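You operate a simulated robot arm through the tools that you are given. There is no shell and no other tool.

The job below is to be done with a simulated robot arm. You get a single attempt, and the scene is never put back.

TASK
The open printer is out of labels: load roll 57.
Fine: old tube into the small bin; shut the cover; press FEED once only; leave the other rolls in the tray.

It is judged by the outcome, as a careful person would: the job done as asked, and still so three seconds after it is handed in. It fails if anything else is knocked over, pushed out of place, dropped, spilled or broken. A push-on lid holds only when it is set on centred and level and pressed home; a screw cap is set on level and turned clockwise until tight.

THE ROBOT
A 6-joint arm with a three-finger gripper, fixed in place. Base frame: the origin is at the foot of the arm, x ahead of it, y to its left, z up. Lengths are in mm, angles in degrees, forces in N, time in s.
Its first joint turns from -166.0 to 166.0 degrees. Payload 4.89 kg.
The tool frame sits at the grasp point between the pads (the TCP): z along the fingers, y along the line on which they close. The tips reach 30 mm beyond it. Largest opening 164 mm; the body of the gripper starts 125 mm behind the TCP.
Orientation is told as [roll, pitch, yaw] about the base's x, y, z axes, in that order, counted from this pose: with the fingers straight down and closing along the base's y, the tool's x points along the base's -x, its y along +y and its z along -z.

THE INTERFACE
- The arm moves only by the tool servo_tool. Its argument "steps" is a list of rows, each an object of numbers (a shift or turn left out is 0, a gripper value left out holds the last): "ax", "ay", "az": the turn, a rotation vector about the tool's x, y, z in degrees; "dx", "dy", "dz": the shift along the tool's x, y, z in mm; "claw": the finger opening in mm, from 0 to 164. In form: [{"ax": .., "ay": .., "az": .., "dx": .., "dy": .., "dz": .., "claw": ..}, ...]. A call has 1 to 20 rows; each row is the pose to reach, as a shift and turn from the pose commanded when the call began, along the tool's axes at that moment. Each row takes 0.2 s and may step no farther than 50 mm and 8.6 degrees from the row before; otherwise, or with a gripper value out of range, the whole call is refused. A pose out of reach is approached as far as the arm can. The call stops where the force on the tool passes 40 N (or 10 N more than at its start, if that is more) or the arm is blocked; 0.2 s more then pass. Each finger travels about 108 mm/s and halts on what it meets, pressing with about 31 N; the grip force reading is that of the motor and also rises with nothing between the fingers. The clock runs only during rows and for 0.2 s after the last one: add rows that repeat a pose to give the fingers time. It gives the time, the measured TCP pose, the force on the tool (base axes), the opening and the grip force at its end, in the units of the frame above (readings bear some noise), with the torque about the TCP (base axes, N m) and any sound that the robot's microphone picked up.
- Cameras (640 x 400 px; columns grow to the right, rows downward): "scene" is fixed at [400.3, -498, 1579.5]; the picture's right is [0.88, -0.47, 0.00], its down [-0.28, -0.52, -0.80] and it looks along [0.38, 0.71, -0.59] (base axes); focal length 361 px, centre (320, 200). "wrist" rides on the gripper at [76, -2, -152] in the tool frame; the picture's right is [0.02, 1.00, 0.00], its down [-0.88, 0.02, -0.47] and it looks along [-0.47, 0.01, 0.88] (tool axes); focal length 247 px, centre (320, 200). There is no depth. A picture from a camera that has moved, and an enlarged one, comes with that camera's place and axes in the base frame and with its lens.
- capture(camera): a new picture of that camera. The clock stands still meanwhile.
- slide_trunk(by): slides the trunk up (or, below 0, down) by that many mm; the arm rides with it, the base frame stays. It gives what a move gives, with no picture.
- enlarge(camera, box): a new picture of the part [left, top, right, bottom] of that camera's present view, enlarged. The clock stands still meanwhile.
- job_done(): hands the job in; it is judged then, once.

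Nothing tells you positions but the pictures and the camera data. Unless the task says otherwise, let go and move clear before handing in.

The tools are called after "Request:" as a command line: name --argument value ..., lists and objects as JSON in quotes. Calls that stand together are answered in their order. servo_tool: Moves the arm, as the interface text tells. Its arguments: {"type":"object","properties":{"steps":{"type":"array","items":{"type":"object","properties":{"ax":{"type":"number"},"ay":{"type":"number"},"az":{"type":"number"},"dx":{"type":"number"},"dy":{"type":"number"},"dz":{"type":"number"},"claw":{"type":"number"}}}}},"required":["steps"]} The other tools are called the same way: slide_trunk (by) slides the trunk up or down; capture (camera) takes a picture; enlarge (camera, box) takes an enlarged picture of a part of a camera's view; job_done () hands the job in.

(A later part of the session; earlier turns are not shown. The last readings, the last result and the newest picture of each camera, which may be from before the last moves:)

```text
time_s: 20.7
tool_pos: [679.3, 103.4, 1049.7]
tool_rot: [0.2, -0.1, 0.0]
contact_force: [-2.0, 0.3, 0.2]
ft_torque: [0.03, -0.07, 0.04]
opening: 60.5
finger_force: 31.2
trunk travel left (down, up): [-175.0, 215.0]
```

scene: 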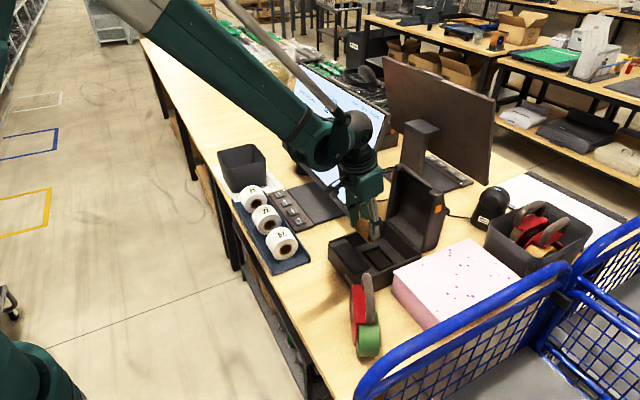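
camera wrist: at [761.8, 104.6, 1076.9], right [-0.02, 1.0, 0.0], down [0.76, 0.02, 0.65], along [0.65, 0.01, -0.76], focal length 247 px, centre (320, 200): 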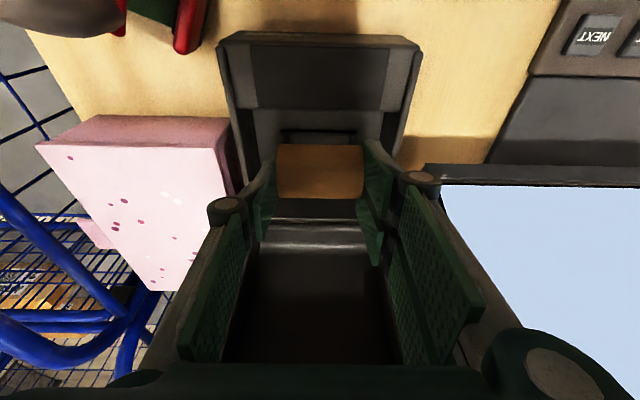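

Request:
servo_tool --steps '[{"dx": 10, "dy": 40, "az": -4}, {"dx": 20, "dy": 82, "az": -8}, {"dx": 30, "dy": 124, "az": -12}, {"dx": 40, "dy": 166, "az": -16}, {"dx": 50, "dy": 208, "az": -20}, {"dx": 60, "dy": 250, "az": -24}, {"dx": 68, "dy": 292, "az": -28}, {"dx": 75, "dy": 334, "az": -32}, {"dx": 79, "dy": 376, "az": -36}, {"dx": 79, "dy": 418, "az": -40}, {"dx": 79, "dy": 456, "az": -45}, {"dx": 79, "dy": 456, "az": -45}]'

Request:
capture --camera "wrist"

Request:
capture --camera "scene"

```text
time_s: 23.3
tool_pos: [600.4, 559.7, 1051.2]
tool_rot: [0.2, -0.2, 45.3]
contact_force: [0.7, 0.1, -0.7]
ft_torque: [-0.09, 0.09, 0.01]
opening: 60.6
finger_force: 31.2
trunk travel left (down, up): [-175.0, 215.0]
```

```text
taken
camera wrist: at [547.3, 504.5, 1202.4], right [-0.72, 0.69, 0.0], down [0.61, 0.64, 0.48], along [0.33, 0.35, -0.88], focal length 247 px, centre (320, 200)
```

wrist: 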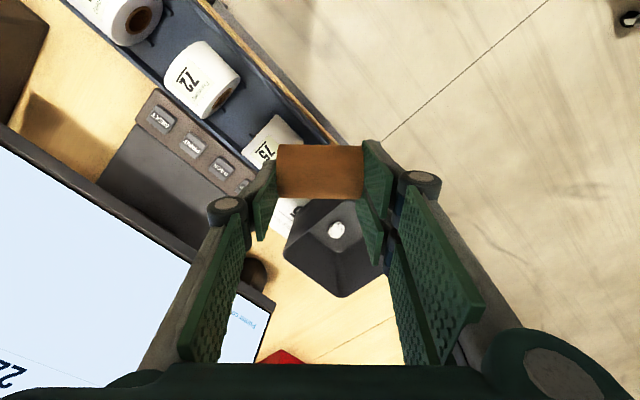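

```text
taken
```

scene: 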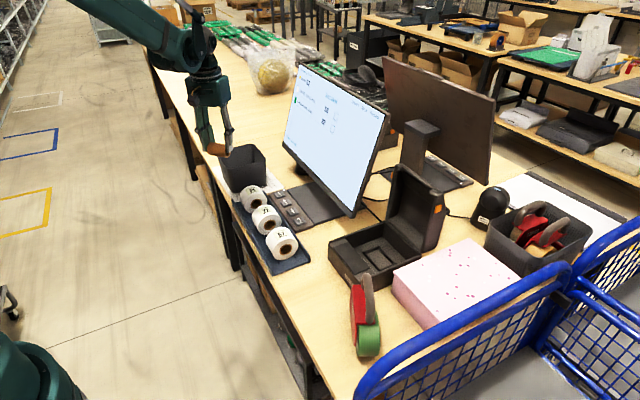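

Request:
enlarge --camera "wrist" --box '[250, 130, 430, 310]'

Request:
enlarge --camera "scene" --box '[170, 60, 290, 210]'

```text
2.22 times, centred on (340, 220) of wrist
camera zoom: at [547.3, 504.5, 1202.4], right [-0.72, 0.69, 0.0], down [0.61, 0.64, 0.48], along [0.33, 0.35, -0.88], focal length 549 px, centre (276, 156)
```

zoom: 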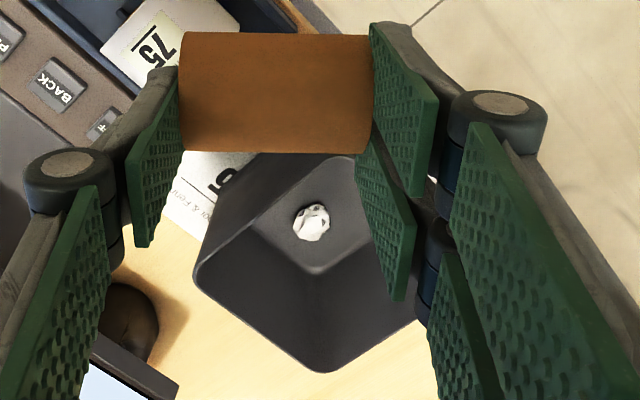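

```text
2.67 times, centred on (230, 135) of scene
camera zoom: at [400.3, -498.0, 1579.5], right [0.88, -0.47, 0.0], down [-0.28, -0.52, -0.8], along [0.38, 0.71, -0.59], focal length 962 px, centre (560, 373)
```

zoom: 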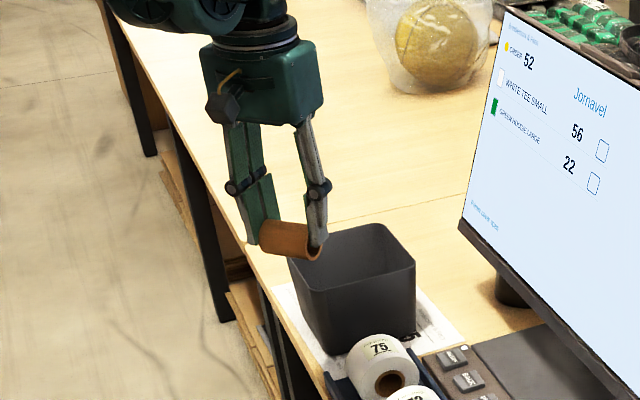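

Bin centre is about (701, 723). I'll tilt the hand radially 20° for reach and move the tube over the bin, staying above its rim.

Request:
servo_tool --steps '[{"dx": -30, "dy": 8, "dz": 10, "ay": -4}, {"dx": -60, "dy": 16, "dz": 22, "ay": -8}, {"dx": -90, "dy": 24, "dz": 36, "ay": -12}, {"dx": -120, "dy": 32, "dz": 50, "ay": -16}, {"dx": -150, "dy": 40, "dz": 62, "ay": -20}, {"dx": -170, "dy": 43.4, "dz": 66, "ay": -20}, {"dx": -170, "dy": 43.4, "dz": 66, "ay": -20}]'

Request:
capture --camera "wrist"

Request:
enlarge --camera "scene" --box '[170, 60, 290, 210]'

```text
time_s: 24.9
tool_pos: [689.7, 711.5, 985.2]
tool_rot: [0.3, -20.2, 45.1]
contact_force: [0.6, 0.4, -0.6]
ft_torque: [-0.02, 0.01, 0.02]
opening: 60.4
finger_force: 31.0
trunk travel left (down, up): [-175.0, 215.0]
```

```text
taken
camera wrist: at [603.5, 623.3, 1102.3], right [-0.72, 0.69, 0.0], down [0.46, 0.48, 0.75], along [0.52, 0.54, -0.66], focal length 247 px, centre (320, 200)
```

wrist: 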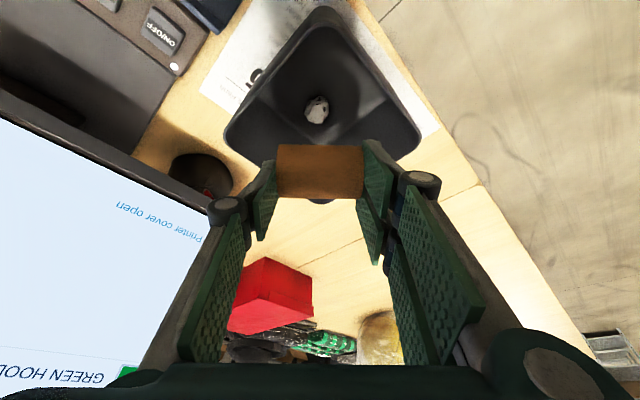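

```text
2.67 times, centred on (230, 135) of scene
camera zoom: at [400.3, -498.0, 1579.5], right [0.88, -0.47, 0.0], down [-0.28, -0.52, -0.8], along [0.38, 0.71, -0.59], focal length 962 px, centre (560, 373)
```

zoom: 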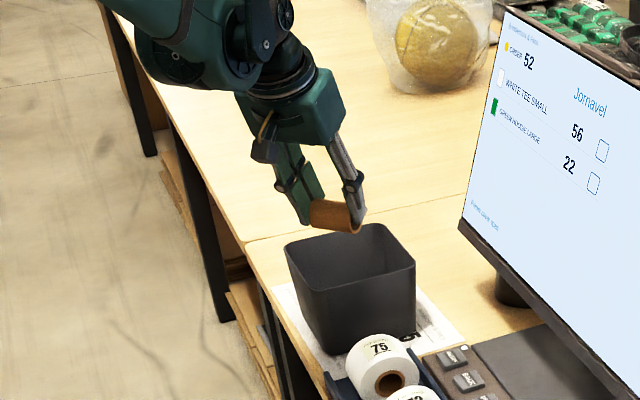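

The tube is directly above the bin's centre. Lowering it into the bin and releasing.

Request:
servo_tool --steps '[{"dx": 9, "dz": 25}, {"dx": 18, "dz": 50}, {"dx": 27, "dz": 75}, {"dx": 37, "dz": 102}, {"dx": 37, "dz": 102}]'

Request:
capture --camera "wrist"

Request:
enlarge --camera "scene" --box '[170, 60, 290, 210]'

```text
time_s: 26.1
tool_pos: [688.1, 713.5, 876.4]
tool_rot: [0.2, -20.2, 44.9]
contact_force: [-0.1, 0.9, 0.2]
ft_torque: [0.01, -0.03, 0.0]
opening: 60.5
finger_force: 31.4
trunk travel left (down, up): [-175.0, 215.0]
```

```text
taken
camera wrist: at [603.2, 624.3, 993.3], right [-0.72, 0.69, 0.0], down [0.46, 0.48, 0.75], along [0.52, 0.54, -0.66], focal length 247 px, centre (320, 200)
```

wrist: 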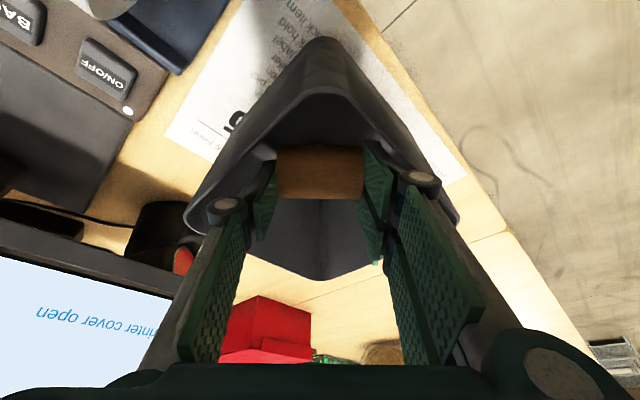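

```text
2.67 times, centred on (230, 135) of scene
camera zoom: at [400.3, -498.0, 1579.5], right [0.88, -0.47, 0.0], down [-0.28, -0.52, -0.8], along [0.38, 0.71, -0.59], focal length 962 px, centre (560, 373)
```

zoom: 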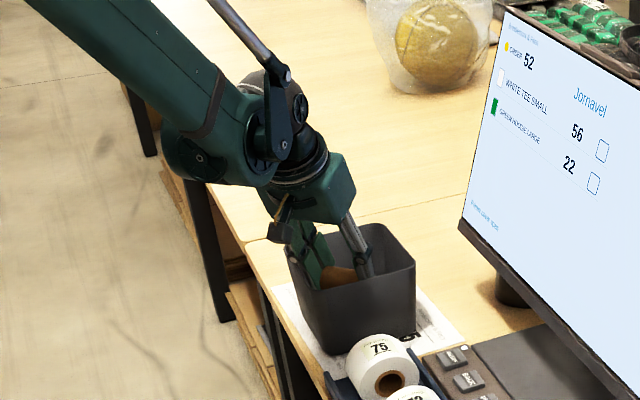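

Request:
servo_tool --steps '[{"dx": 5, "dz": 14}, {"dx": 5, "dz": 14, "claw": 66}, {"dx": 5, "dz": 14, "claw": 76}, {"dx": 5, "dz": 14, "claw": 80}, {"dx": 5, "dz": 14, "claw": 80}]'

Request:
capture --camera "wrist"

Request:
enlarge --camera "scene" --box '[170, 60, 290, 210]'

```text
time_s: 27.3
tool_pos: [689.6, 713.0, 862.7]
tool_rot: [0.2, -20.2, 45.0]
contact_force: [0.2, 0.4, 0.7]
ft_torque: [0.02, -0.01, -0.02]
opening: 80.3
finger_force: 0.0
trunk travel left (down, up): [-175.0, 215.0]
```

```text
taken
camera wrist: at [603.4, 623.8, 979.2], right [-0.72, 0.69, 0.0], down [0.46, 0.48, 0.75], along [0.52, 0.54, -0.66], focal length 247 px, centre (320, 200)
```

wrist: 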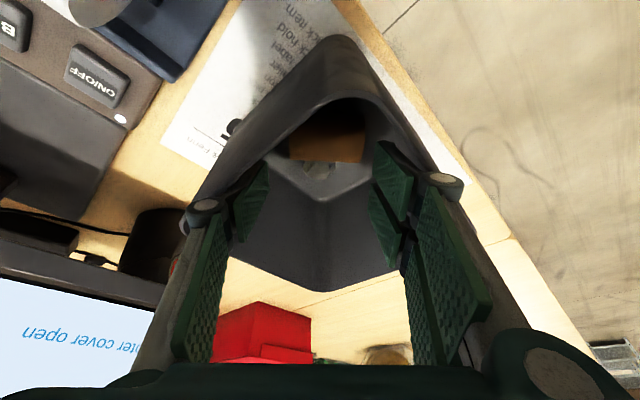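

```text
2.67 times, centred on (230, 135) of scene
camera zoom: at [400.3, -498.0, 1579.5], right [0.88, -0.47, 0.0], down [-0.28, -0.52, -0.8], along [0.38, 0.71, -0.59], focal length 962 px, centre (560, 373)
```

zoom: 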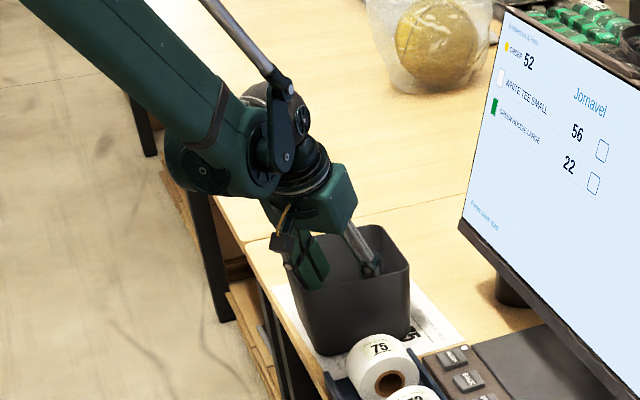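

The tube is in the bin. I'll narrow the fingers slightly so nothing drags on the rim, and lift straight out.

Request:
servo_tool --steps '[{"claw": 66}, {"dx": -8, "dz": -22, "claw": 66}, {"dx": -18, "dz": -50, "claw": 66}, {"dx": -30, "dz": -82, "claw": 66}, {"dx": -44, "dz": -120, "claw": 66}, {"dx": -44, "dz": -120, "claw": 66}]'

Request:
capture --camera "wrist"

Request:
enlarge --camera "scene" --box '[170, 60, 290, 210]'

```text
time_s: 28.7
tool_pos: [689.9, 712.9, 991.0]
tool_rot: [0.2, -20.2, 45.0]
contact_force: [0.1, -1.1, -0.6]
ft_torque: [0.04, 0.0, 0.0]
opening: 66.2
finger_force: 0.0
trunk travel left (down, up): [-175.0, 215.0]
```

```text
taken
camera wrist: at [603.7, 624.0, 1107.8], right [-0.72, 0.69, 0.0], down [0.46, 0.48, 0.75], along [0.52, 0.54, -0.66], focal length 247 px, centre (320, 200)
```

wrist: 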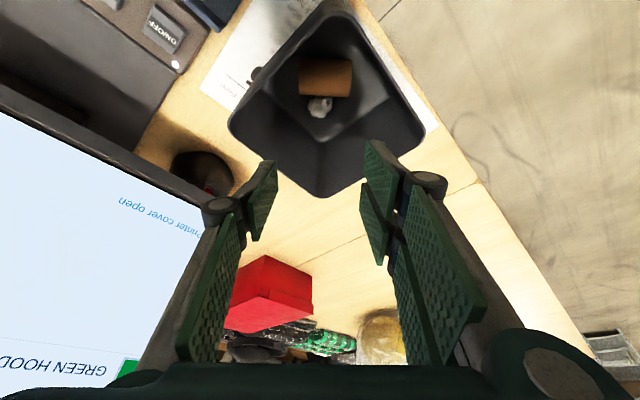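

```text
2.67 times, centred on (230, 135) of scene
camera zoom: at [400.3, -498.0, 1579.5], right [0.88, -0.47, 0.0], down [-0.28, -0.52, -0.8], along [0.38, 0.71, -0.59], focal length 962 px, centre (560, 373)
```

zoom: 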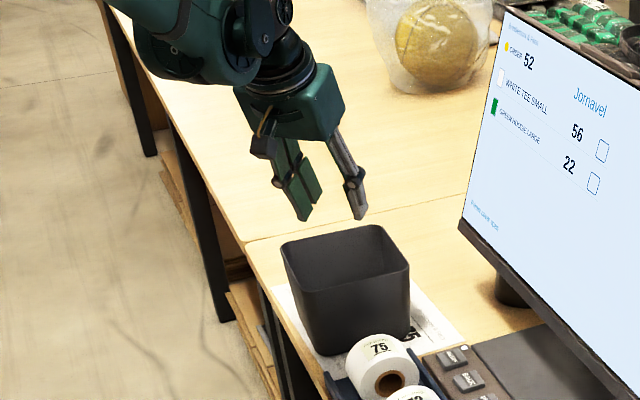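

The tube rests in the bin; the bin shifted only a few mm and stands upright. Now I retrace the path back toward the roll tray.

Request:
servo_tool --steps '[{"dx": 10, "dz": -30, "dy": -5, "ay": 2, "claw": 66}, {"dx": 35, "dz": -55, "dy": -12, "ay": 6}, {"dx": 65, "dz": -80, "dy": -22, "ay": 10}, {"dx": 95, "dz": -100, "dy": -32, "ay": 14}, {"dx": 120, "dz": -115, "dy": -40, "ay": 18}, {"dx": 138, "dz": -123, "dy": -44, "ay": 20}, {"dx": 138, "dz": -123, "dy": -44, "ay": 20}]'

```text
time_s: 30.3
tool_pos: [599.2, 559.8, 1061.4]
tool_rot: [0.2, -0.1, 45.1]
contact_force: [0.4, -0.1, -0.3]
ft_torque: [-0.01, -0.01, -0.01]
opening: 65.8
finger_force: 0.1
trunk travel left (down, up): [-175.0, 215.0]
```

Request:
servo_tool --steps '[{"dx": 20, "dy": -30.5, "dz": 7, "az": 5.6}, {"dx": 40, "dy": -61, "dz": 14, "az": 11.2}, {"dx": 60, "dy": -92, "dz": 22, "az": 16.9}, {"dx": 80, "dy": -122, "dz": 30, "az": 22.5}, {"dx": 100, "dy": -153, "dz": 38, "az": 28.1}, {"dx": 120, "dy": -183, "dz": 46, "az": 33.7}, {"dx": 140, "dy": -214, "dz": 54, "az": 39.4}, {"dx": 158.7, "dy": -244.4, "dz": 61, "az": 45, "claw": 100}, {"dx": 158.7, "dy": -244.4, "dz": 61, "az": 45, "claw": 100}, {"dx": 158.7, "dy": -244.4, "dz": 61, "az": 45, "claw": 100}]'

Request:
capture --camera "wrist"

Request:
capture --camera "scene"

```text
time_s: 32.5
tool_pos: [661.4, 278.1, 994.4]
tool_rot: [0.3, 0.1, 0.1]
contact_force: [-0.6, 0.2, -0.3]
ft_torque: [0.04, 0.01, -0.03]
opening: 100.3
finger_force: 0.0
trunk travel left (down, up): [-175.0, 215.0]
```

```text
taken
camera wrist: at [584.5, 275.8, 1147.1], right [-0.02, 1.0, 0.0], down [0.88, 0.02, 0.47], along [0.47, 0.01, -0.88], focal length 247 px, centre (320, 200)
```

wrist: 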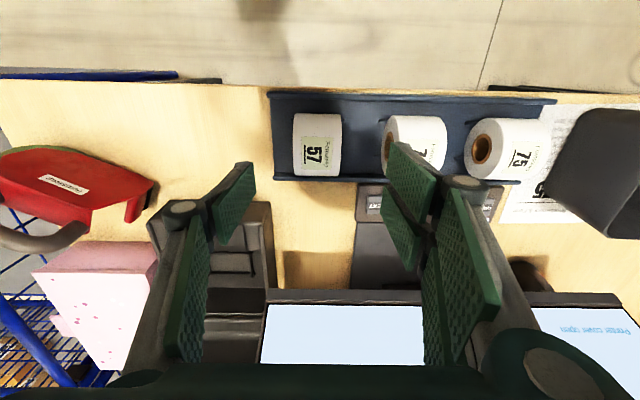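

```text
taken
```

scene: 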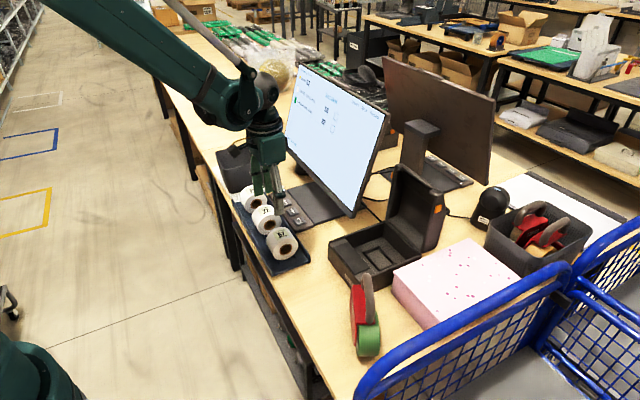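

Request:
enlarge --camera "wrist" --box '[260, 80, 460, 200]'

Request:
enlarge --camera "scene" --box '[220, 160, 320, 280]'

Request:
enlarge --camera "scene" --box '[320, 220, 420, 300]'

```text
3.20 times, centred on (360, 140) of wrist
camera zoom: at [584.5, 275.8, 1147.1], right [-0.02, 1.0, 0.0], down [0.88, 0.02, 0.47], along [0.47, 0.01, -0.88], focal length 790 px, centre (192, 392)
```

zoom: 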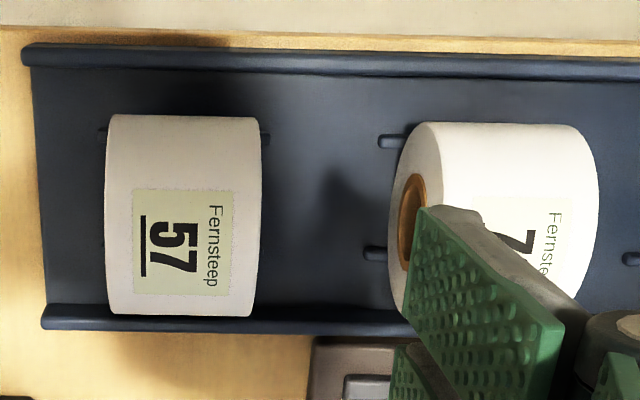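

```text
3.33 times, centred on (270, 220) of scene
camera zoom: at [400.3, -498.0, 1579.5], right [0.88, -0.47, 0.0], down [-0.28, -0.52, -0.8], along [0.38, 0.71, -0.59], focal length 1202 px, centre (487, 133)
```

zoom: 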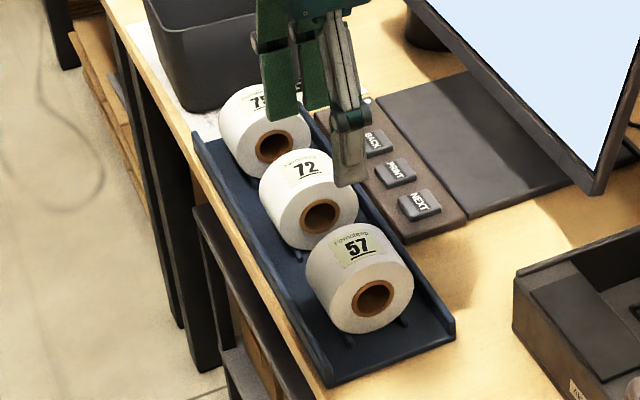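

```text
5.00 times, centred on (370, 260) of scene
camera zoom: at [400.3, -498.0, 1579.5], right [0.88, -0.47, 0.0], down [-0.28, -0.52, -0.8], along [0.38, 0.71, -0.59], focal length 1803 px, centre (70, -100)
```

zoom: 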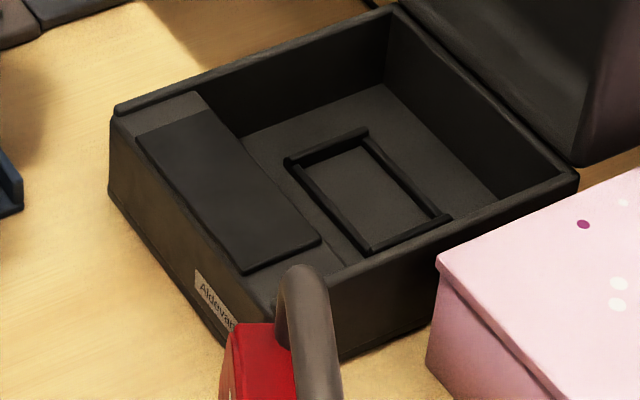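

Roll 57 is centred at about (680, 274, 804.5) and is 60.6 mm long. Descending over it with fingers at 98 mm, stopping above first.

Request:
servo_tool --steps '[{"dx": -8, "dy": -2, "dz": 35, "claw": 98}, {"dx": -14, "dy": -3, "dz": 75}, {"dx": -18, "dy": -4.3, "dz": 110}, {"dx": -18, "dy": -4.3, "dz": 140}, {"dx": -18, "dy": -4.3, "dz": 140}]'

Request:
capture --camera "wrist"

Request:
enlarge --camera "scene" --box '[220, 160, 320, 280]'

```text
time_s: 33.7
tool_pos: [679.3, 272.3, 857.3]
tool_rot: [0.2, 0.0, 0.1]
contact_force: [0.5, -0.5, -0.7]
ft_torque: [-0.03, 0.06, -0.02]
opening: 98.1
finger_force: 0.0
trunk travel left (down, up): [-175.0, 215.0]
```

```text
taken
camera wrist: at [603.1, 269.5, 1008.6], right [-0.02, 1.0, 0.0], down [0.88, 0.02, 0.47], along [0.47, 0.01, -0.88], focal length 247 px, centre (320, 200)
```

wrist: 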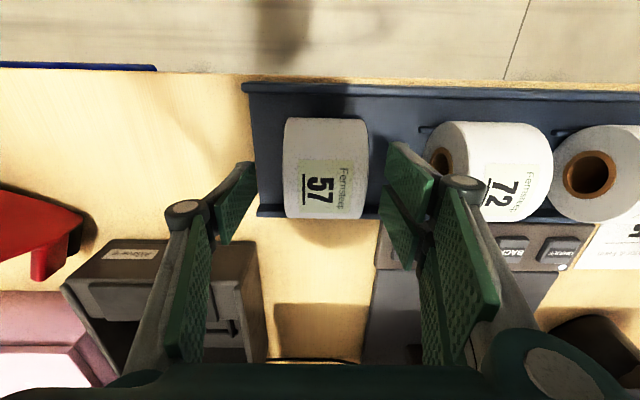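

```text
3.33 times, centred on (270, 220) of scene
camera zoom: at [400.3, -498.0, 1579.5], right [0.88, -0.47, 0.0], down [-0.28, -0.52, -0.8], along [0.38, 0.71, -0.59], focal length 1202 px, centre (487, 133)
```

zoom: 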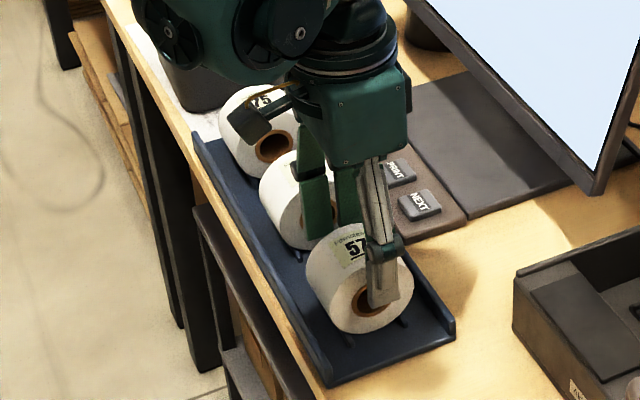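

Request:
servo_tool --steps '[{"dy": 1.5, "dz": 15}, {"dy": 1.5, "dz": 30}, {"dy": 1.5, "dz": 40}, {"dy": 1.5, "dz": 40}]'

Request:
capture --camera "wrist"

```text
time_s: 34.7
tool_pos: [678.8, 273.2, 816.3]
tool_rot: [0.2, -0.1, 0.1]
contact_force: [-0.2, 0.8, -0.3]
ft_torque: [0.01, 0.01, 0.02]
opening: 98.0
finger_force: 0.1
trunk travel left (down, up): [-175.0, 215.0]
```

```text
taken
camera wrist: at [603.0, 271.2, 968.8], right [-0.02, 1.0, 0.0], down [0.88, 0.02, 0.47], along [0.47, 0.01, -0.88], focal length 247 px, centre (320, 200)
```

wrist: 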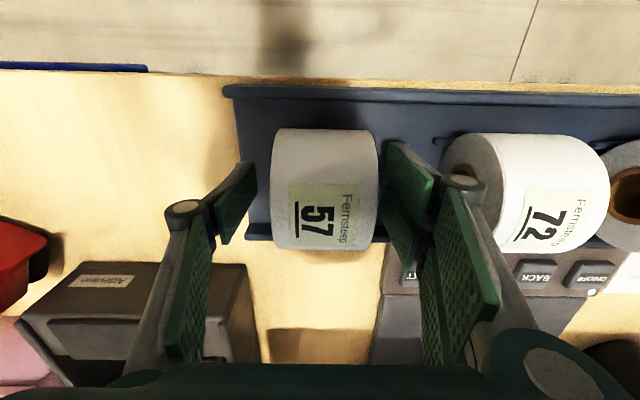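

Request:
servo_tool --steps '[{"claw": 88}, {"claw": 78}, {"claw": 70}, {"claw": 64}, {"claw": 58}, {"claw": 54}, {"claw": 54}, {"claw": 54}]'

Request:
capture --camera "wrist"

```text
time_s: 36.5
tool_pos: [679.0, 272.7, 816.3]
tool_rot: [0.2, 0.1, 0.1]
contact_force: [-0.5, 1.3, 1.0]
ft_torque: [-0.05, 0.02, 0.04]
opening: 61.5
finger_force: 31.2
trunk travel left (down, up): [-175.0, 215.0]
```

```text
taken
camera wrist: at [602.9, 271.2, 968.9], right [-0.02, 1.0, 0.0], down [0.88, 0.02, 0.47], along [0.47, 0.01, -0.88], focal length 247 px, centre (320, 200)
```

wrist: 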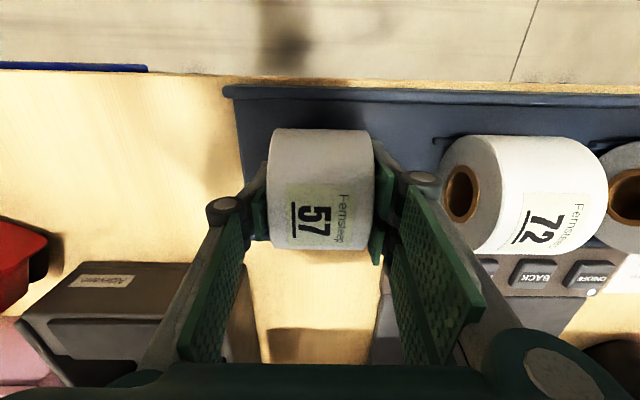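

Roll 57 is gripped (61.5 mm, 31 N). Lifting it straight up out of the tray.

Request:
servo_tool --steps '[{"dz": -8}, {"dz": -20}, {"dz": -40}, {"dz": -70}, {"dz": -100}, {"dz": -130}, {"dz": -130}]'

Request:
capture --camera "wrist"

Request:
capture --camera "scene"

```text
time_s: 38.1
tool_pos: [678.6, 271.9, 946.8]
tool_rot: [0.2, 0.0, 0.1]
contact_force: [-0.7, 0.2, -1.7]
ft_torque: [-0.01, -0.02, 0.04]
opening: 61.6
finger_force: 31.3
trunk travel left (down, up): [-175.0, 215.0]
```

```text
taken
camera wrist: at [602.7, 270.9, 1099.0], right [-0.02, 1.0, 0.0], down [0.88, 0.02, 0.47], along [0.47, 0.01, -0.88], focal length 247 px, centre (320, 200)
```

wrist: 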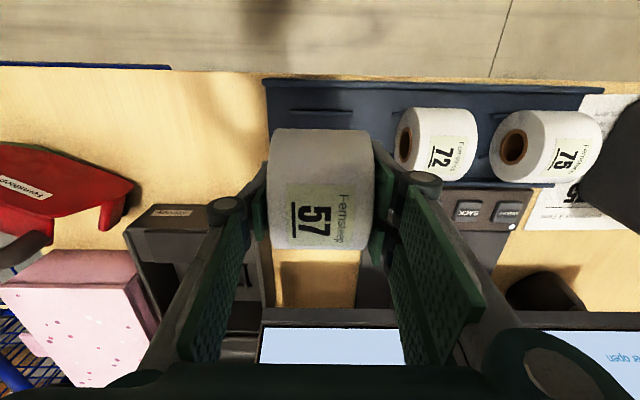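

```text
taken
```

scene: 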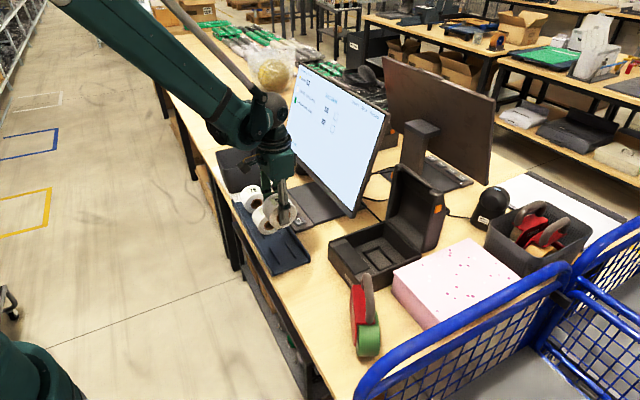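

Request:
servo_tool --steps '[{"dx": -4, "dy": -35, "dz": -5}, {"dx": -10, "dy": -75, "dz": -10}, {"dx": -18, "dy": -118, "dz": -13}, {"dx": -40, "dy": -155, "dz": -13, "ay": -2}, {"dx": -78, "dy": -167, "dz": -13, "ay": -4}, {"dx": -115, "dy": -167, "dz": -10, "ay": -8}, {"dx": -150, "dy": -167, "dz": -5, "ay": -12}, {"dx": -171, "dy": -167, "dz": 0, "ay": -12}, {"dx": -171, "dy": -167, "dz": 0, "ay": -12}]'

Request:
capture --camera "wrist"

Request:
capture --camera "scene"

```text
time_s: 40.1
tool_pos: [849.6, 106.3, 944.8]
tool_rot: [0.1, -12.1, 0.0]
contact_force: [0.1, -0.4, -1.5]
ft_torque: [-0.01, 0.02, -0.02]
opening: 61.6
finger_force: 31.5
trunk travel left (down, up): [-175.0, 215.0]
```

```text
taken
camera wrist: at [743.5, 105.1, 1077.8], right [-0.02, 1.0, 0.0], down [0.76, 0.02, 0.65], along [0.65, 0.01, -0.76], focal length 247 px, centre (320, 200)
```

wrist: 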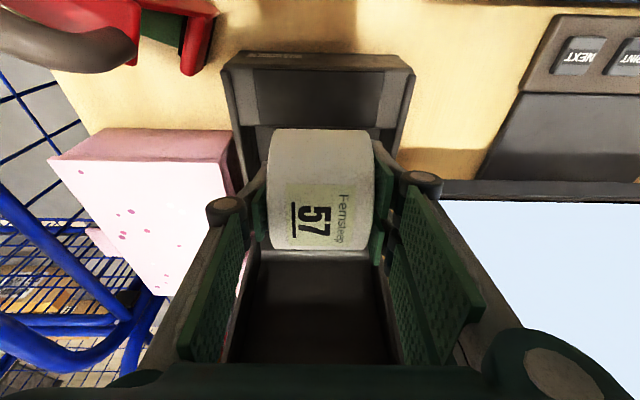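

```text
taken
```

scene: 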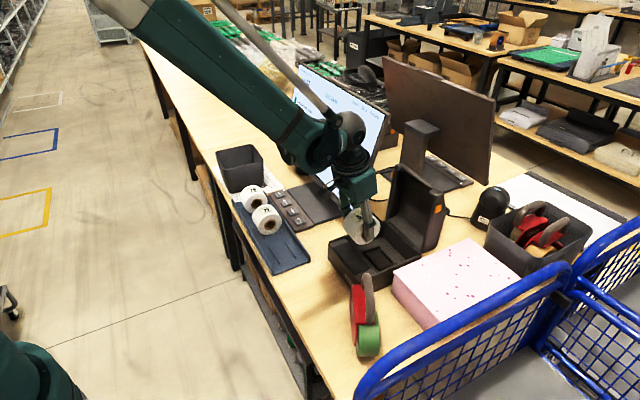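

Request:
servo_tool --steps '[{"dx": -34.9, "dy": -0.5, "dz": 28}, {"dx": -65.3, "dy": -1, "dz": 54.9}, {"dx": -60.1, "dy": -1, "dz": 79}, {"dx": -60.1, "dy": -1, "dz": 79}]'

Request:
capture --camera "wrist"

Request:
enlarge --camera "scene" --box '[310, 150, 430, 290]'

```text
time_s: 41.1
tool_pos: [925.7, 105.6, 881.9]
tool_rot: [0.3, -11.9, 0.1]
contact_force: [0.7, 0.1, -2.5]
ft_torque: [-0.02, 0.08, 0.06]
opening: 61.6
finger_force: 30.9
trunk travel left (down, up): [-175.0, 215.0]
```

```text
taken
camera wrist: at [819.8, 105.0, 1014.1], right [-0.02, 1.0, 0.0], down [0.76, 0.02, 0.65], along [0.65, 0.01, -0.76], focal length 247 px, centre (320, 200)
```

wrist: 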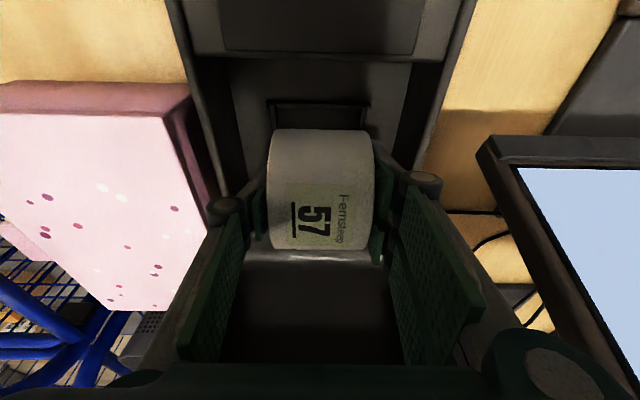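

```text
2.86 times, centred on (370, 220) of scene
camera zoom: at [400.3, -498.0, 1579.5], right [0.88, -0.47, 0.0], down [-0.28, -0.52, -0.8], along [0.38, 0.71, -0.59], focal length 1030 px, centre (177, 143)
```

zoom: 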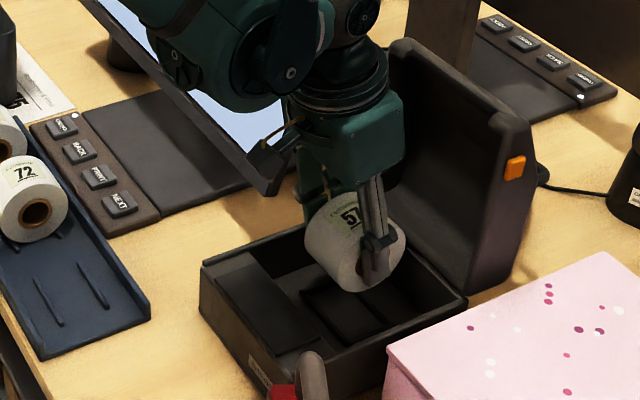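

The roll is centred over the cradle (both at y≈105). Lowering straight down into the bay.

Request:
servo_tool --steps '[{"dx": 3.1, "dz": 14.7}, {"dx": 6.2, "dz": 29.4}, {"dx": 9.3, "dz": 42}, {"dx": 11, "dz": 52}, {"dx": 11, "dz": 52}]'

Request:
capture --camera "wrist"

Request:
enlarge --camera "scene" --box '[310, 150, 430, 290]'

```text
time_s: 42.3
tool_pos: [924.7, 106.8, 828.3]
tool_rot: [0.3, -12.0, 0.1]
contact_force: [0.0, -0.2, -1.5]
ft_torque: [0.0, 0.03, 0.0]
opening: 61.5
finger_force: 31.1
trunk travel left (down, up): [-175.0, 215.0]
```

```text
taken
camera wrist: at [819.8, 104.6, 960.5], right [-0.02, 1.0, 0.0], down [0.76, 0.02, 0.65], along [0.65, 0.01, -0.76], focal length 247 px, centre (320, 200)
```

wrist: 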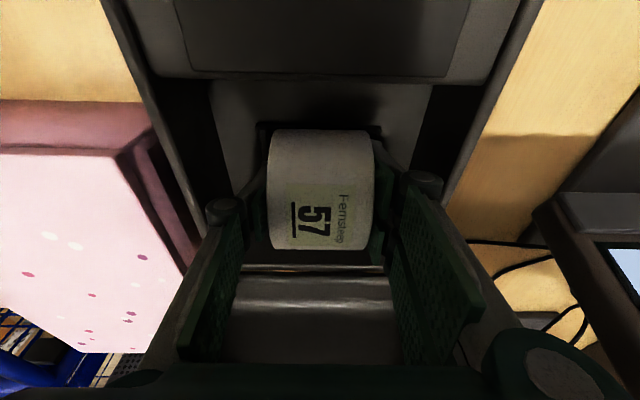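

```text
2.86 times, centred on (370, 220) of scene
camera zoom: at [400.3, -498.0, 1579.5], right [0.88, -0.47, 0.0], down [-0.28, -0.52, -0.8], along [0.38, 0.71, -0.59], focal length 1030 px, centre (177, 143)
```

zoom: 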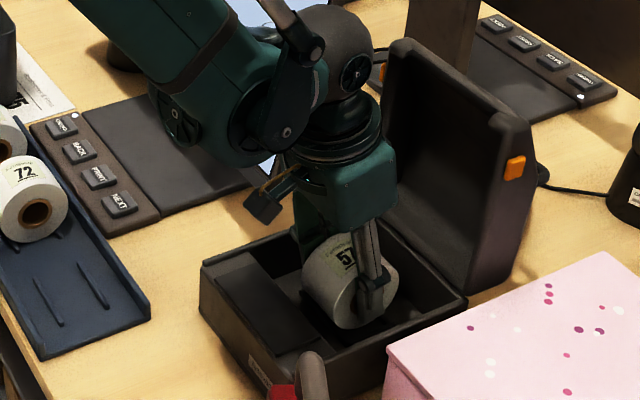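

Request:
servo_tool --steps '[{"dx": 0.4, "dz": 1.5}, {"dx": 0.6, "dz": 3}, {"dx": 0.6, "dz": 3}]'

```text
time_s: 43.1
tool_pos: [925.5, 106.4, 824.6]
tool_rot: [0.3, -12.0, 0.1]
contact_force: [0.0, -0.2, -2.0]
ft_torque: [0.04, 0.0, -0.02]
opening: 61.5
finger_force: 31.1
trunk travel left (down, up): [-175.0, 215.0]
```

Request:
servo_tool --steps '[{"dx": 0.3, "dz": 1.5}, {"dx": 0.6, "dz": 3}, {"dx": 0.6, "dz": 3}]'

```text
time_s: 43.9
tool_pos: [926.5, 106.6, 821.9]
tool_rot: [0.3, -12.1, 0.0]
contact_force: [-0.6, -0.5, -1.9]
ft_torque: [-0.01, 0.0, -0.01]
opening: 61.5
finger_force: 31.5
trunk travel left (down, up): [-175.0, 215.0]
```

Request:
servo_tool --steps '[{"dx": 0.2, "dz": 1}, {"dx": 0.4, "dz": 2}, {"dx": 0.4, "dz": 2}]'

Request:
enlarge --camera "wrist" --box '[200, 80, 460, 280]'

```text
time_s: 44.7
tool_pos: [926.8, 105.1, 821.2]
tool_rot: [0.3, -12.0, 0.1]
contact_force: [13.3, -2.2, 22.3]
ft_torque: [-0.04, -0.07, 0.02]
opening: 61.6
finger_force: 30.7
trunk travel left (down, up): [-175.0, 215.0]
```

```text
2.00 times, centred on (330, 180) of wrist
camera zoom: at [820.0, 104.2, 953.1], right [-0.02, 1.0, 0.0], down [0.76, 0.02, 0.65], along [0.65, 0.01, -0.76], focal length 494 px, centre (300, 240)
```

zoom: 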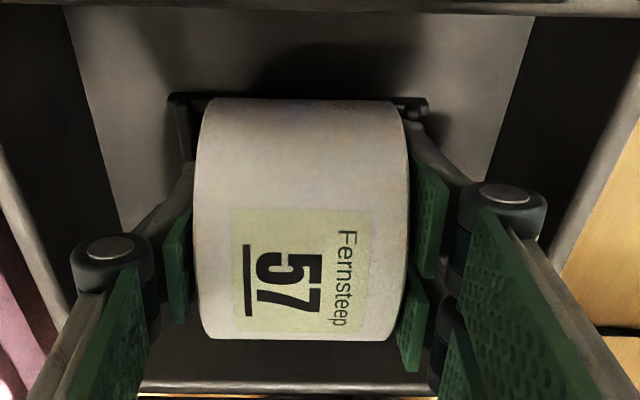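

The roll touches the front rail first, so I'll shift about 2 mm forward to seat it between both rails.

Request:
servo_tool --steps '[{"dx": -1, "dz": 0}, {"dx": -2, "dz": 0}, {"dx": -2, "dz": 0}]'

```text
time_s: 45.5
tool_pos: [926.1, 105.6, 820.7]
tool_rot: [0.3, -12.0, 0.1]
contact_force: [-7.1, -1.7, 13.8]
ft_torque: [-0.29, 0.36, -0.09]
opening: 61.5
finger_force: 31.1
trunk travel left (down, up): [-175.0, 215.0]
```

Now both rails share the load. Releasing the roll slowly.

Request:
servo_tool --steps '[{"dx": 0.6, "claw": 61}, {"dx": 0.6, "claw": 64}, {"dx": 0.6, "claw": 68}, {"dx": 0.6, "claw": 74}, {"dx": 0.6, "claw": 82}, {"dx": 0.6, "claw": 82}]'

Request:
enlarge --camera "wrist" --box '[200, 80, 460, 280]'

Request:
enlarge --camera "scene" --box '[310, 150, 430, 290]'

```text
time_s: 46.9
tool_pos: [926.6, 107.4, 820.8]
tool_rot: [0.3, -12.0, 0.1]
contact_force: [0.2, 0.0, 0.0]
ft_torque: [0.01, -0.01, 0.0]
opening: 82.0
finger_force: 0.0
trunk travel left (down, up): [-175.0, 215.0]
```

```text
2.00 times, centred on (330, 180) of wrist
camera zoom: at [821.1, 104.7, 952.5], right [-0.02, 1.0, 0.0], down [0.76, 0.02, 0.65], along [0.65, 0.01, -0.76], focal length 494 px, centre (300, 240)
```

zoom: 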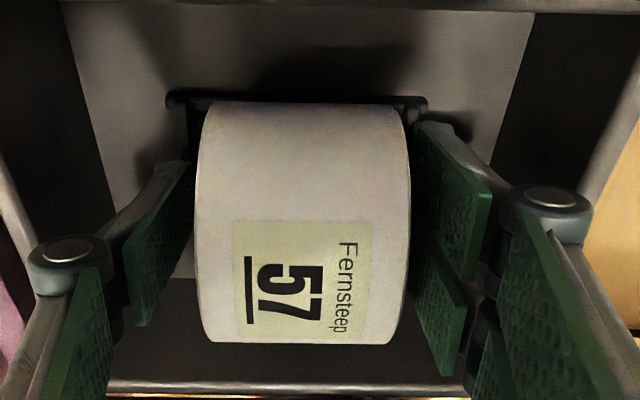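

```text
2.86 times, centred on (370, 220) of scene
camera zoom: at [400.3, -498.0, 1579.5], right [0.88, -0.47, 0.0], down [-0.28, -0.52, -0.8], along [0.38, 0.71, -0.59], focal length 1030 px, centre (177, 143)
```

zoom: 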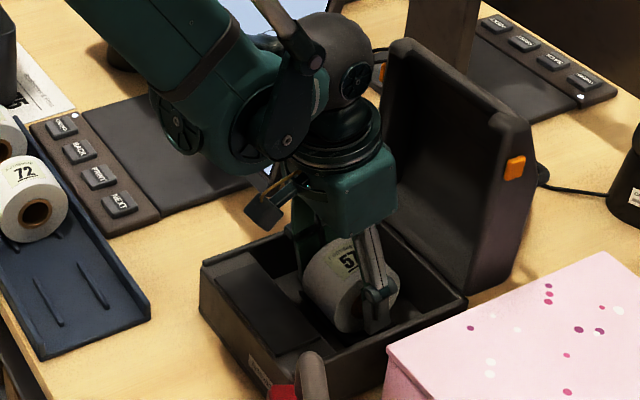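

Roll 57 stays put in the cradle. Retracting straight up.

Request:
servo_tool --steps '[{"dx": -3, "dz": -14, "claw": 86}, {"dx": -7, "dz": -33, "claw": 86}, {"dx": -14, "dz": -66, "claw": 86}, {"dx": -20, "dz": -98, "claw": 86}, {"dx": -5, "dz": -120, "claw": 86}, {"dx": 30, "dz": -130, "claw": 86}, {"dx": 30, "dz": -130, "claw": 86}]'

Request:
capture --camera "wrist"

Request:
enlarge --camera "scene" --box '[310, 150, 470, 290]'

```text
time_s: 48.5
tool_pos: [869.7, 106.5, 940.9]
tool_rot: [0.3, -11.9, 0.1]
contact_force: [-0.4, 0.1, -0.3]
ft_torque: [0.01, 0.0, -0.02]
opening: 86.0
finger_force: 0.0
trunk travel left (down, up): [-175.0, 215.0]
```

```text
taken
camera wrist: at [763.7, 104.8, 1073.2], right [-0.02, 1.0, 0.0], down [0.76, 0.02, 0.65], along [0.65, 0.01, -0.76], focal length 247 px, centre (320, 200)
```

wrist: 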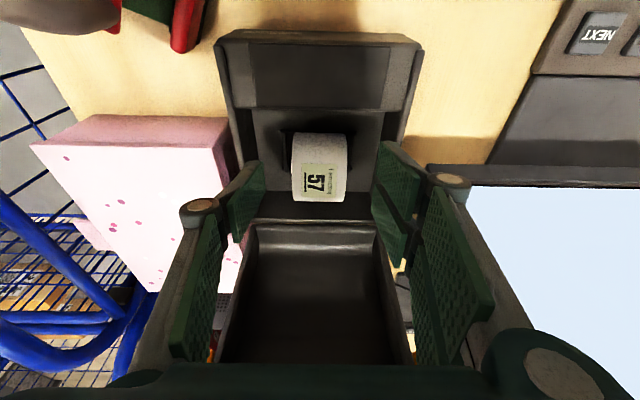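

```text
2.86 times, centred on (390, 220) of scene
camera zoom: at [400.3, -498.0, 1579.5], right [0.88, -0.47, 0.0], down [-0.28, -0.52, -0.8], along [0.38, 0.71, -0.59], focal length 1030 px, centre (120, 143)
```

zoom: 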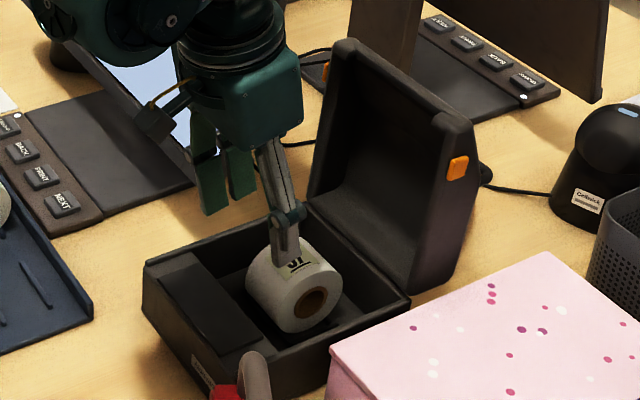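

Roll 57 sits in the cradle and the tray keeps 72 and 75. Next is the cover, so I'll study its shape in detail to plan closing it gently.

Request:
enlarge --camera "scene" --box '[380, 150, 460, 260]'

Request:
servo_tool --steps '[{"dx": 40, "dz": -20}, {"dx": 75, "dz": -50}, {"dx": 105, "dz": -85}, {"dx": 125, "dz": -125}, {"dx": 140, "dz": -170}, {"dx": 150, "dz": -215}, {"dx": 150, "dz": -215}]'

Request:
capture --camera "wrist"

Request:
enlarge --camera "wrist" --box '[240, 100, 400, 300]'

```text
3.64 times, centred on (420, 205) of scene
camera zoom: at [400.3, -498.0, 1579.5], right [0.88, -0.47, 0.0], down [-0.28, -0.52, -0.8], along [0.38, 0.71, -0.59], focal length 1311 px, centre (-44, 182)
```

zoom: 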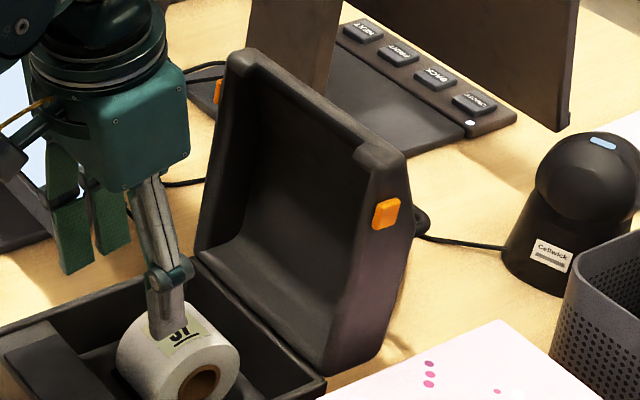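

```text
time_s: 50.1
tool_pos: [676.8, 102.8, 1123.5]
tool_rot: [0.3, -12.0, 0.2]
contact_force: [-0.6, 0.0, 0.7]
ft_torque: [0.04, -0.12, 0.03]
opening: 86.2
finger_force: 0.0
trunk travel left (down, up): [-175.0, 215.0]
```

```text
taken
camera wrist: at [570.6, 100.5, 1256.2], right [-0.02, 1.0, 0.0], down [0.76, 0.02, 0.65], along [0.65, 0.01, -0.76], focal length 247 px, centre (320, 200)
```

wrist: 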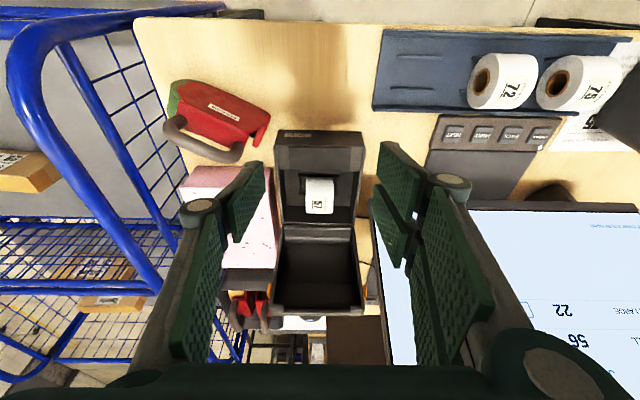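

```text
2.00 times, centred on (320, 200) of wrist
camera zoom: at [570.6, 100.5, 1256.2], right [-0.02, 1.0, 0.0], down [0.76, 0.02, 0.65], along [0.65, 0.01, -0.76], focal length 494 px, centre (320, 200)
```

zoom: 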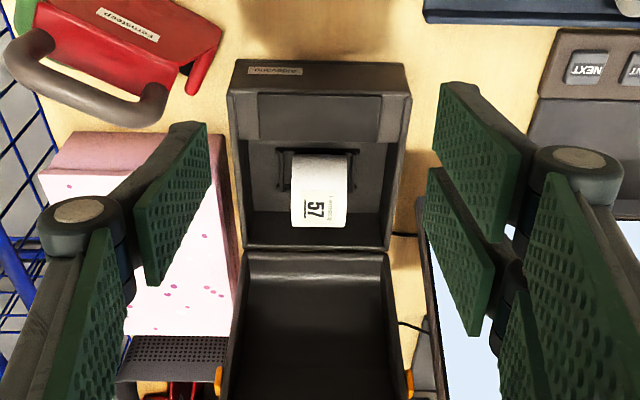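

The cover is an open-fronted shell hinged near (1008, 830), standing about 217 mm tall with roughly 45 mm of depth. I plan to turn the hand 90° and cage the cover's top wall near its −y corner: one finger behind to pull, one in front to catch. First I reorient high and clear.

Request:
servo_tool --steps '[{"dx": -5, "dy": -20, "dz": -25, "ay": 4}, {"dx": -10, "dy": -40, "dz": -48, "ay": 8}, {"dx": -14, "dy": -58, "dz": -65, "ay": 12}, {"dx": -14, "dy": -58, "dz": -65, "ay": 12}]'

Request:
servo_tool --steps '[{"az": -8.2}, {"az": -16.4}, {"az": -24.6}, {"az": -32.8}, {"az": -41}, {"az": -49.2}, {"az": -57.4}, {"az": -65.6}, {"az": -73.8}, {"az": -82}, {"az": -90, "claw": 100}, {"az": -90, "claw": 100}]'

Request:
capture --camera "wrist"

Request:
capture --camera "scene"

```text
time_s: 51.1
tool_pos: [679.1, 44.5, 1187.5]
tool_rot: [0.3, 0.0, 0.1]
contact_force: [-0.6, -0.3, 0.5]
ft_torque: [0.02, -0.01, -0.01]
opening: 85.8
finger_force: 0.0
trunk travel left (down, up): [-175.0, 215.0]
```

```text
time_s: 53.7
tool_pos: [679.3, 45.9, 1186.7]
tool_rot: [0.0, -0.3, 90.1]
contact_force: [-0.8, 0.0, 0.4]
ft_torque: [-0.01, 0.01, -0.04]
opening: 99.9
finger_force: 0.0
trunk travel left (down, up): [-175.0, 215.0]
```

```text
taken
camera wrist: at [681.9, -30.7, 1338.4], right [-1.0, -0.02, 0.0], down [-0.02, 0.88, 0.48], along [-0.01, 0.48, -0.88], focal length 247 px, centre (320, 200)
```

wrist: 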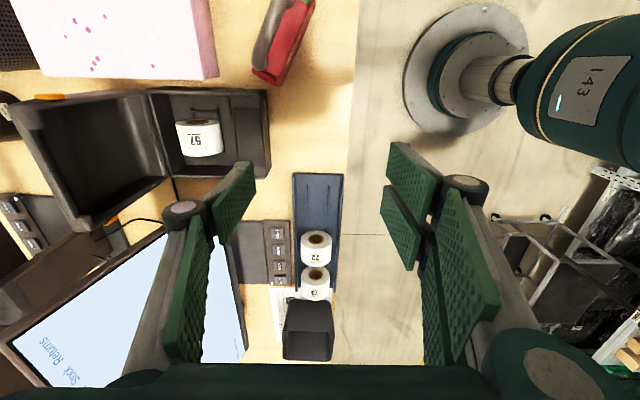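

```text
taken
```

scene: 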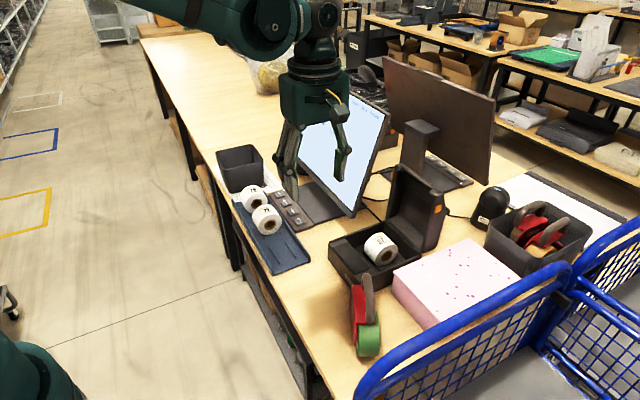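

Request:
enlarge --camera "wrist" --box '[0, 70, 280, 245]'

```text
2.29 times, centred on (140, 158) of wrist
camera zoom: at [681.9, -30.7, 1338.4], right [-1.0, -0.02, 0.0], down [-0.02, 0.88, 0.48], along [-0.01, 0.48, -0.88], focal length 564 px, centre (731, 297)
```

zoom: 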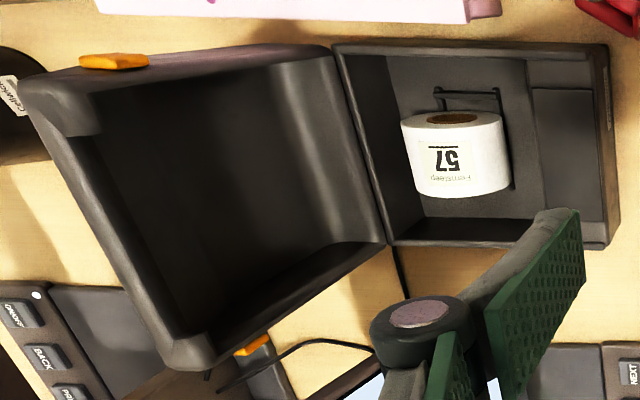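

Clear view of the cover's open side. Its top wall spans about x 1005–1034 at z≈1045. I'll tilt the hand and approach above the cover's −y corner.

Request:
servo_tool --steps '[{"dy": -38, "dz": 5, "ax": 5}, {"dy": -76, "dz": 10, "ax": 10}, {"dy": -114, "dz": 15, "ax": 15}, {"dy": -152, "dz": 20, "ax": 20}, {"dy": -190, "dz": 28, "ax": 25}, {"dy": -221, "dz": 37, "ax": 30}, {"dy": -221, "dz": 37, "ax": 30}]'

Request:
capture --camera "wrist"

Request:
capture --camera "scene"

```text
time_s: 55.3
tool_pos: [902.7, 47.3, 1150.0]
tool_rot: [-30.0, -0.1, 90.1]
contact_force: [0.9, 0.1, 0.2]
ft_torque: [-0.01, 0.08, 0.03]
opening: 100.1
finger_force: 0.2
trunk travel left (down, up): [-175.0, 215.0]
```

```text
taken
camera wrist: at [827.7, -30.1, 1281.5], right [-0.87, -0.02, -0.5], down [-0.25, 0.88, 0.4], along [0.43, 0.48, -0.77], focal length 247 px, centre (320, 200)
```

wrist: 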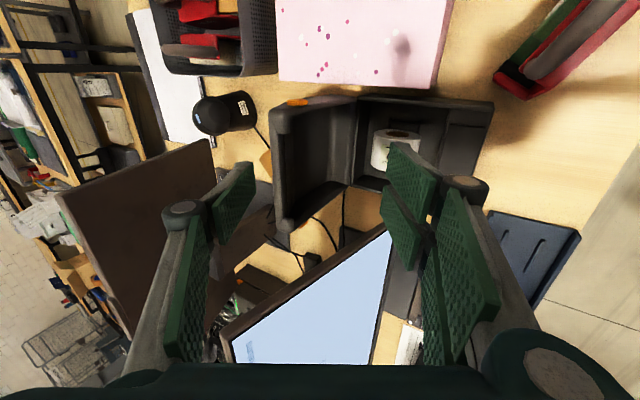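

```text
taken
```

scene: 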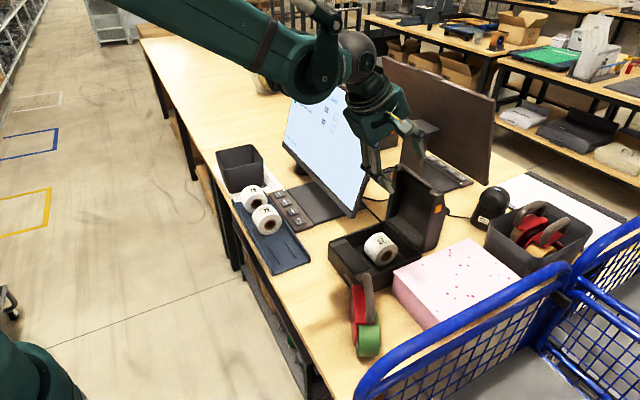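

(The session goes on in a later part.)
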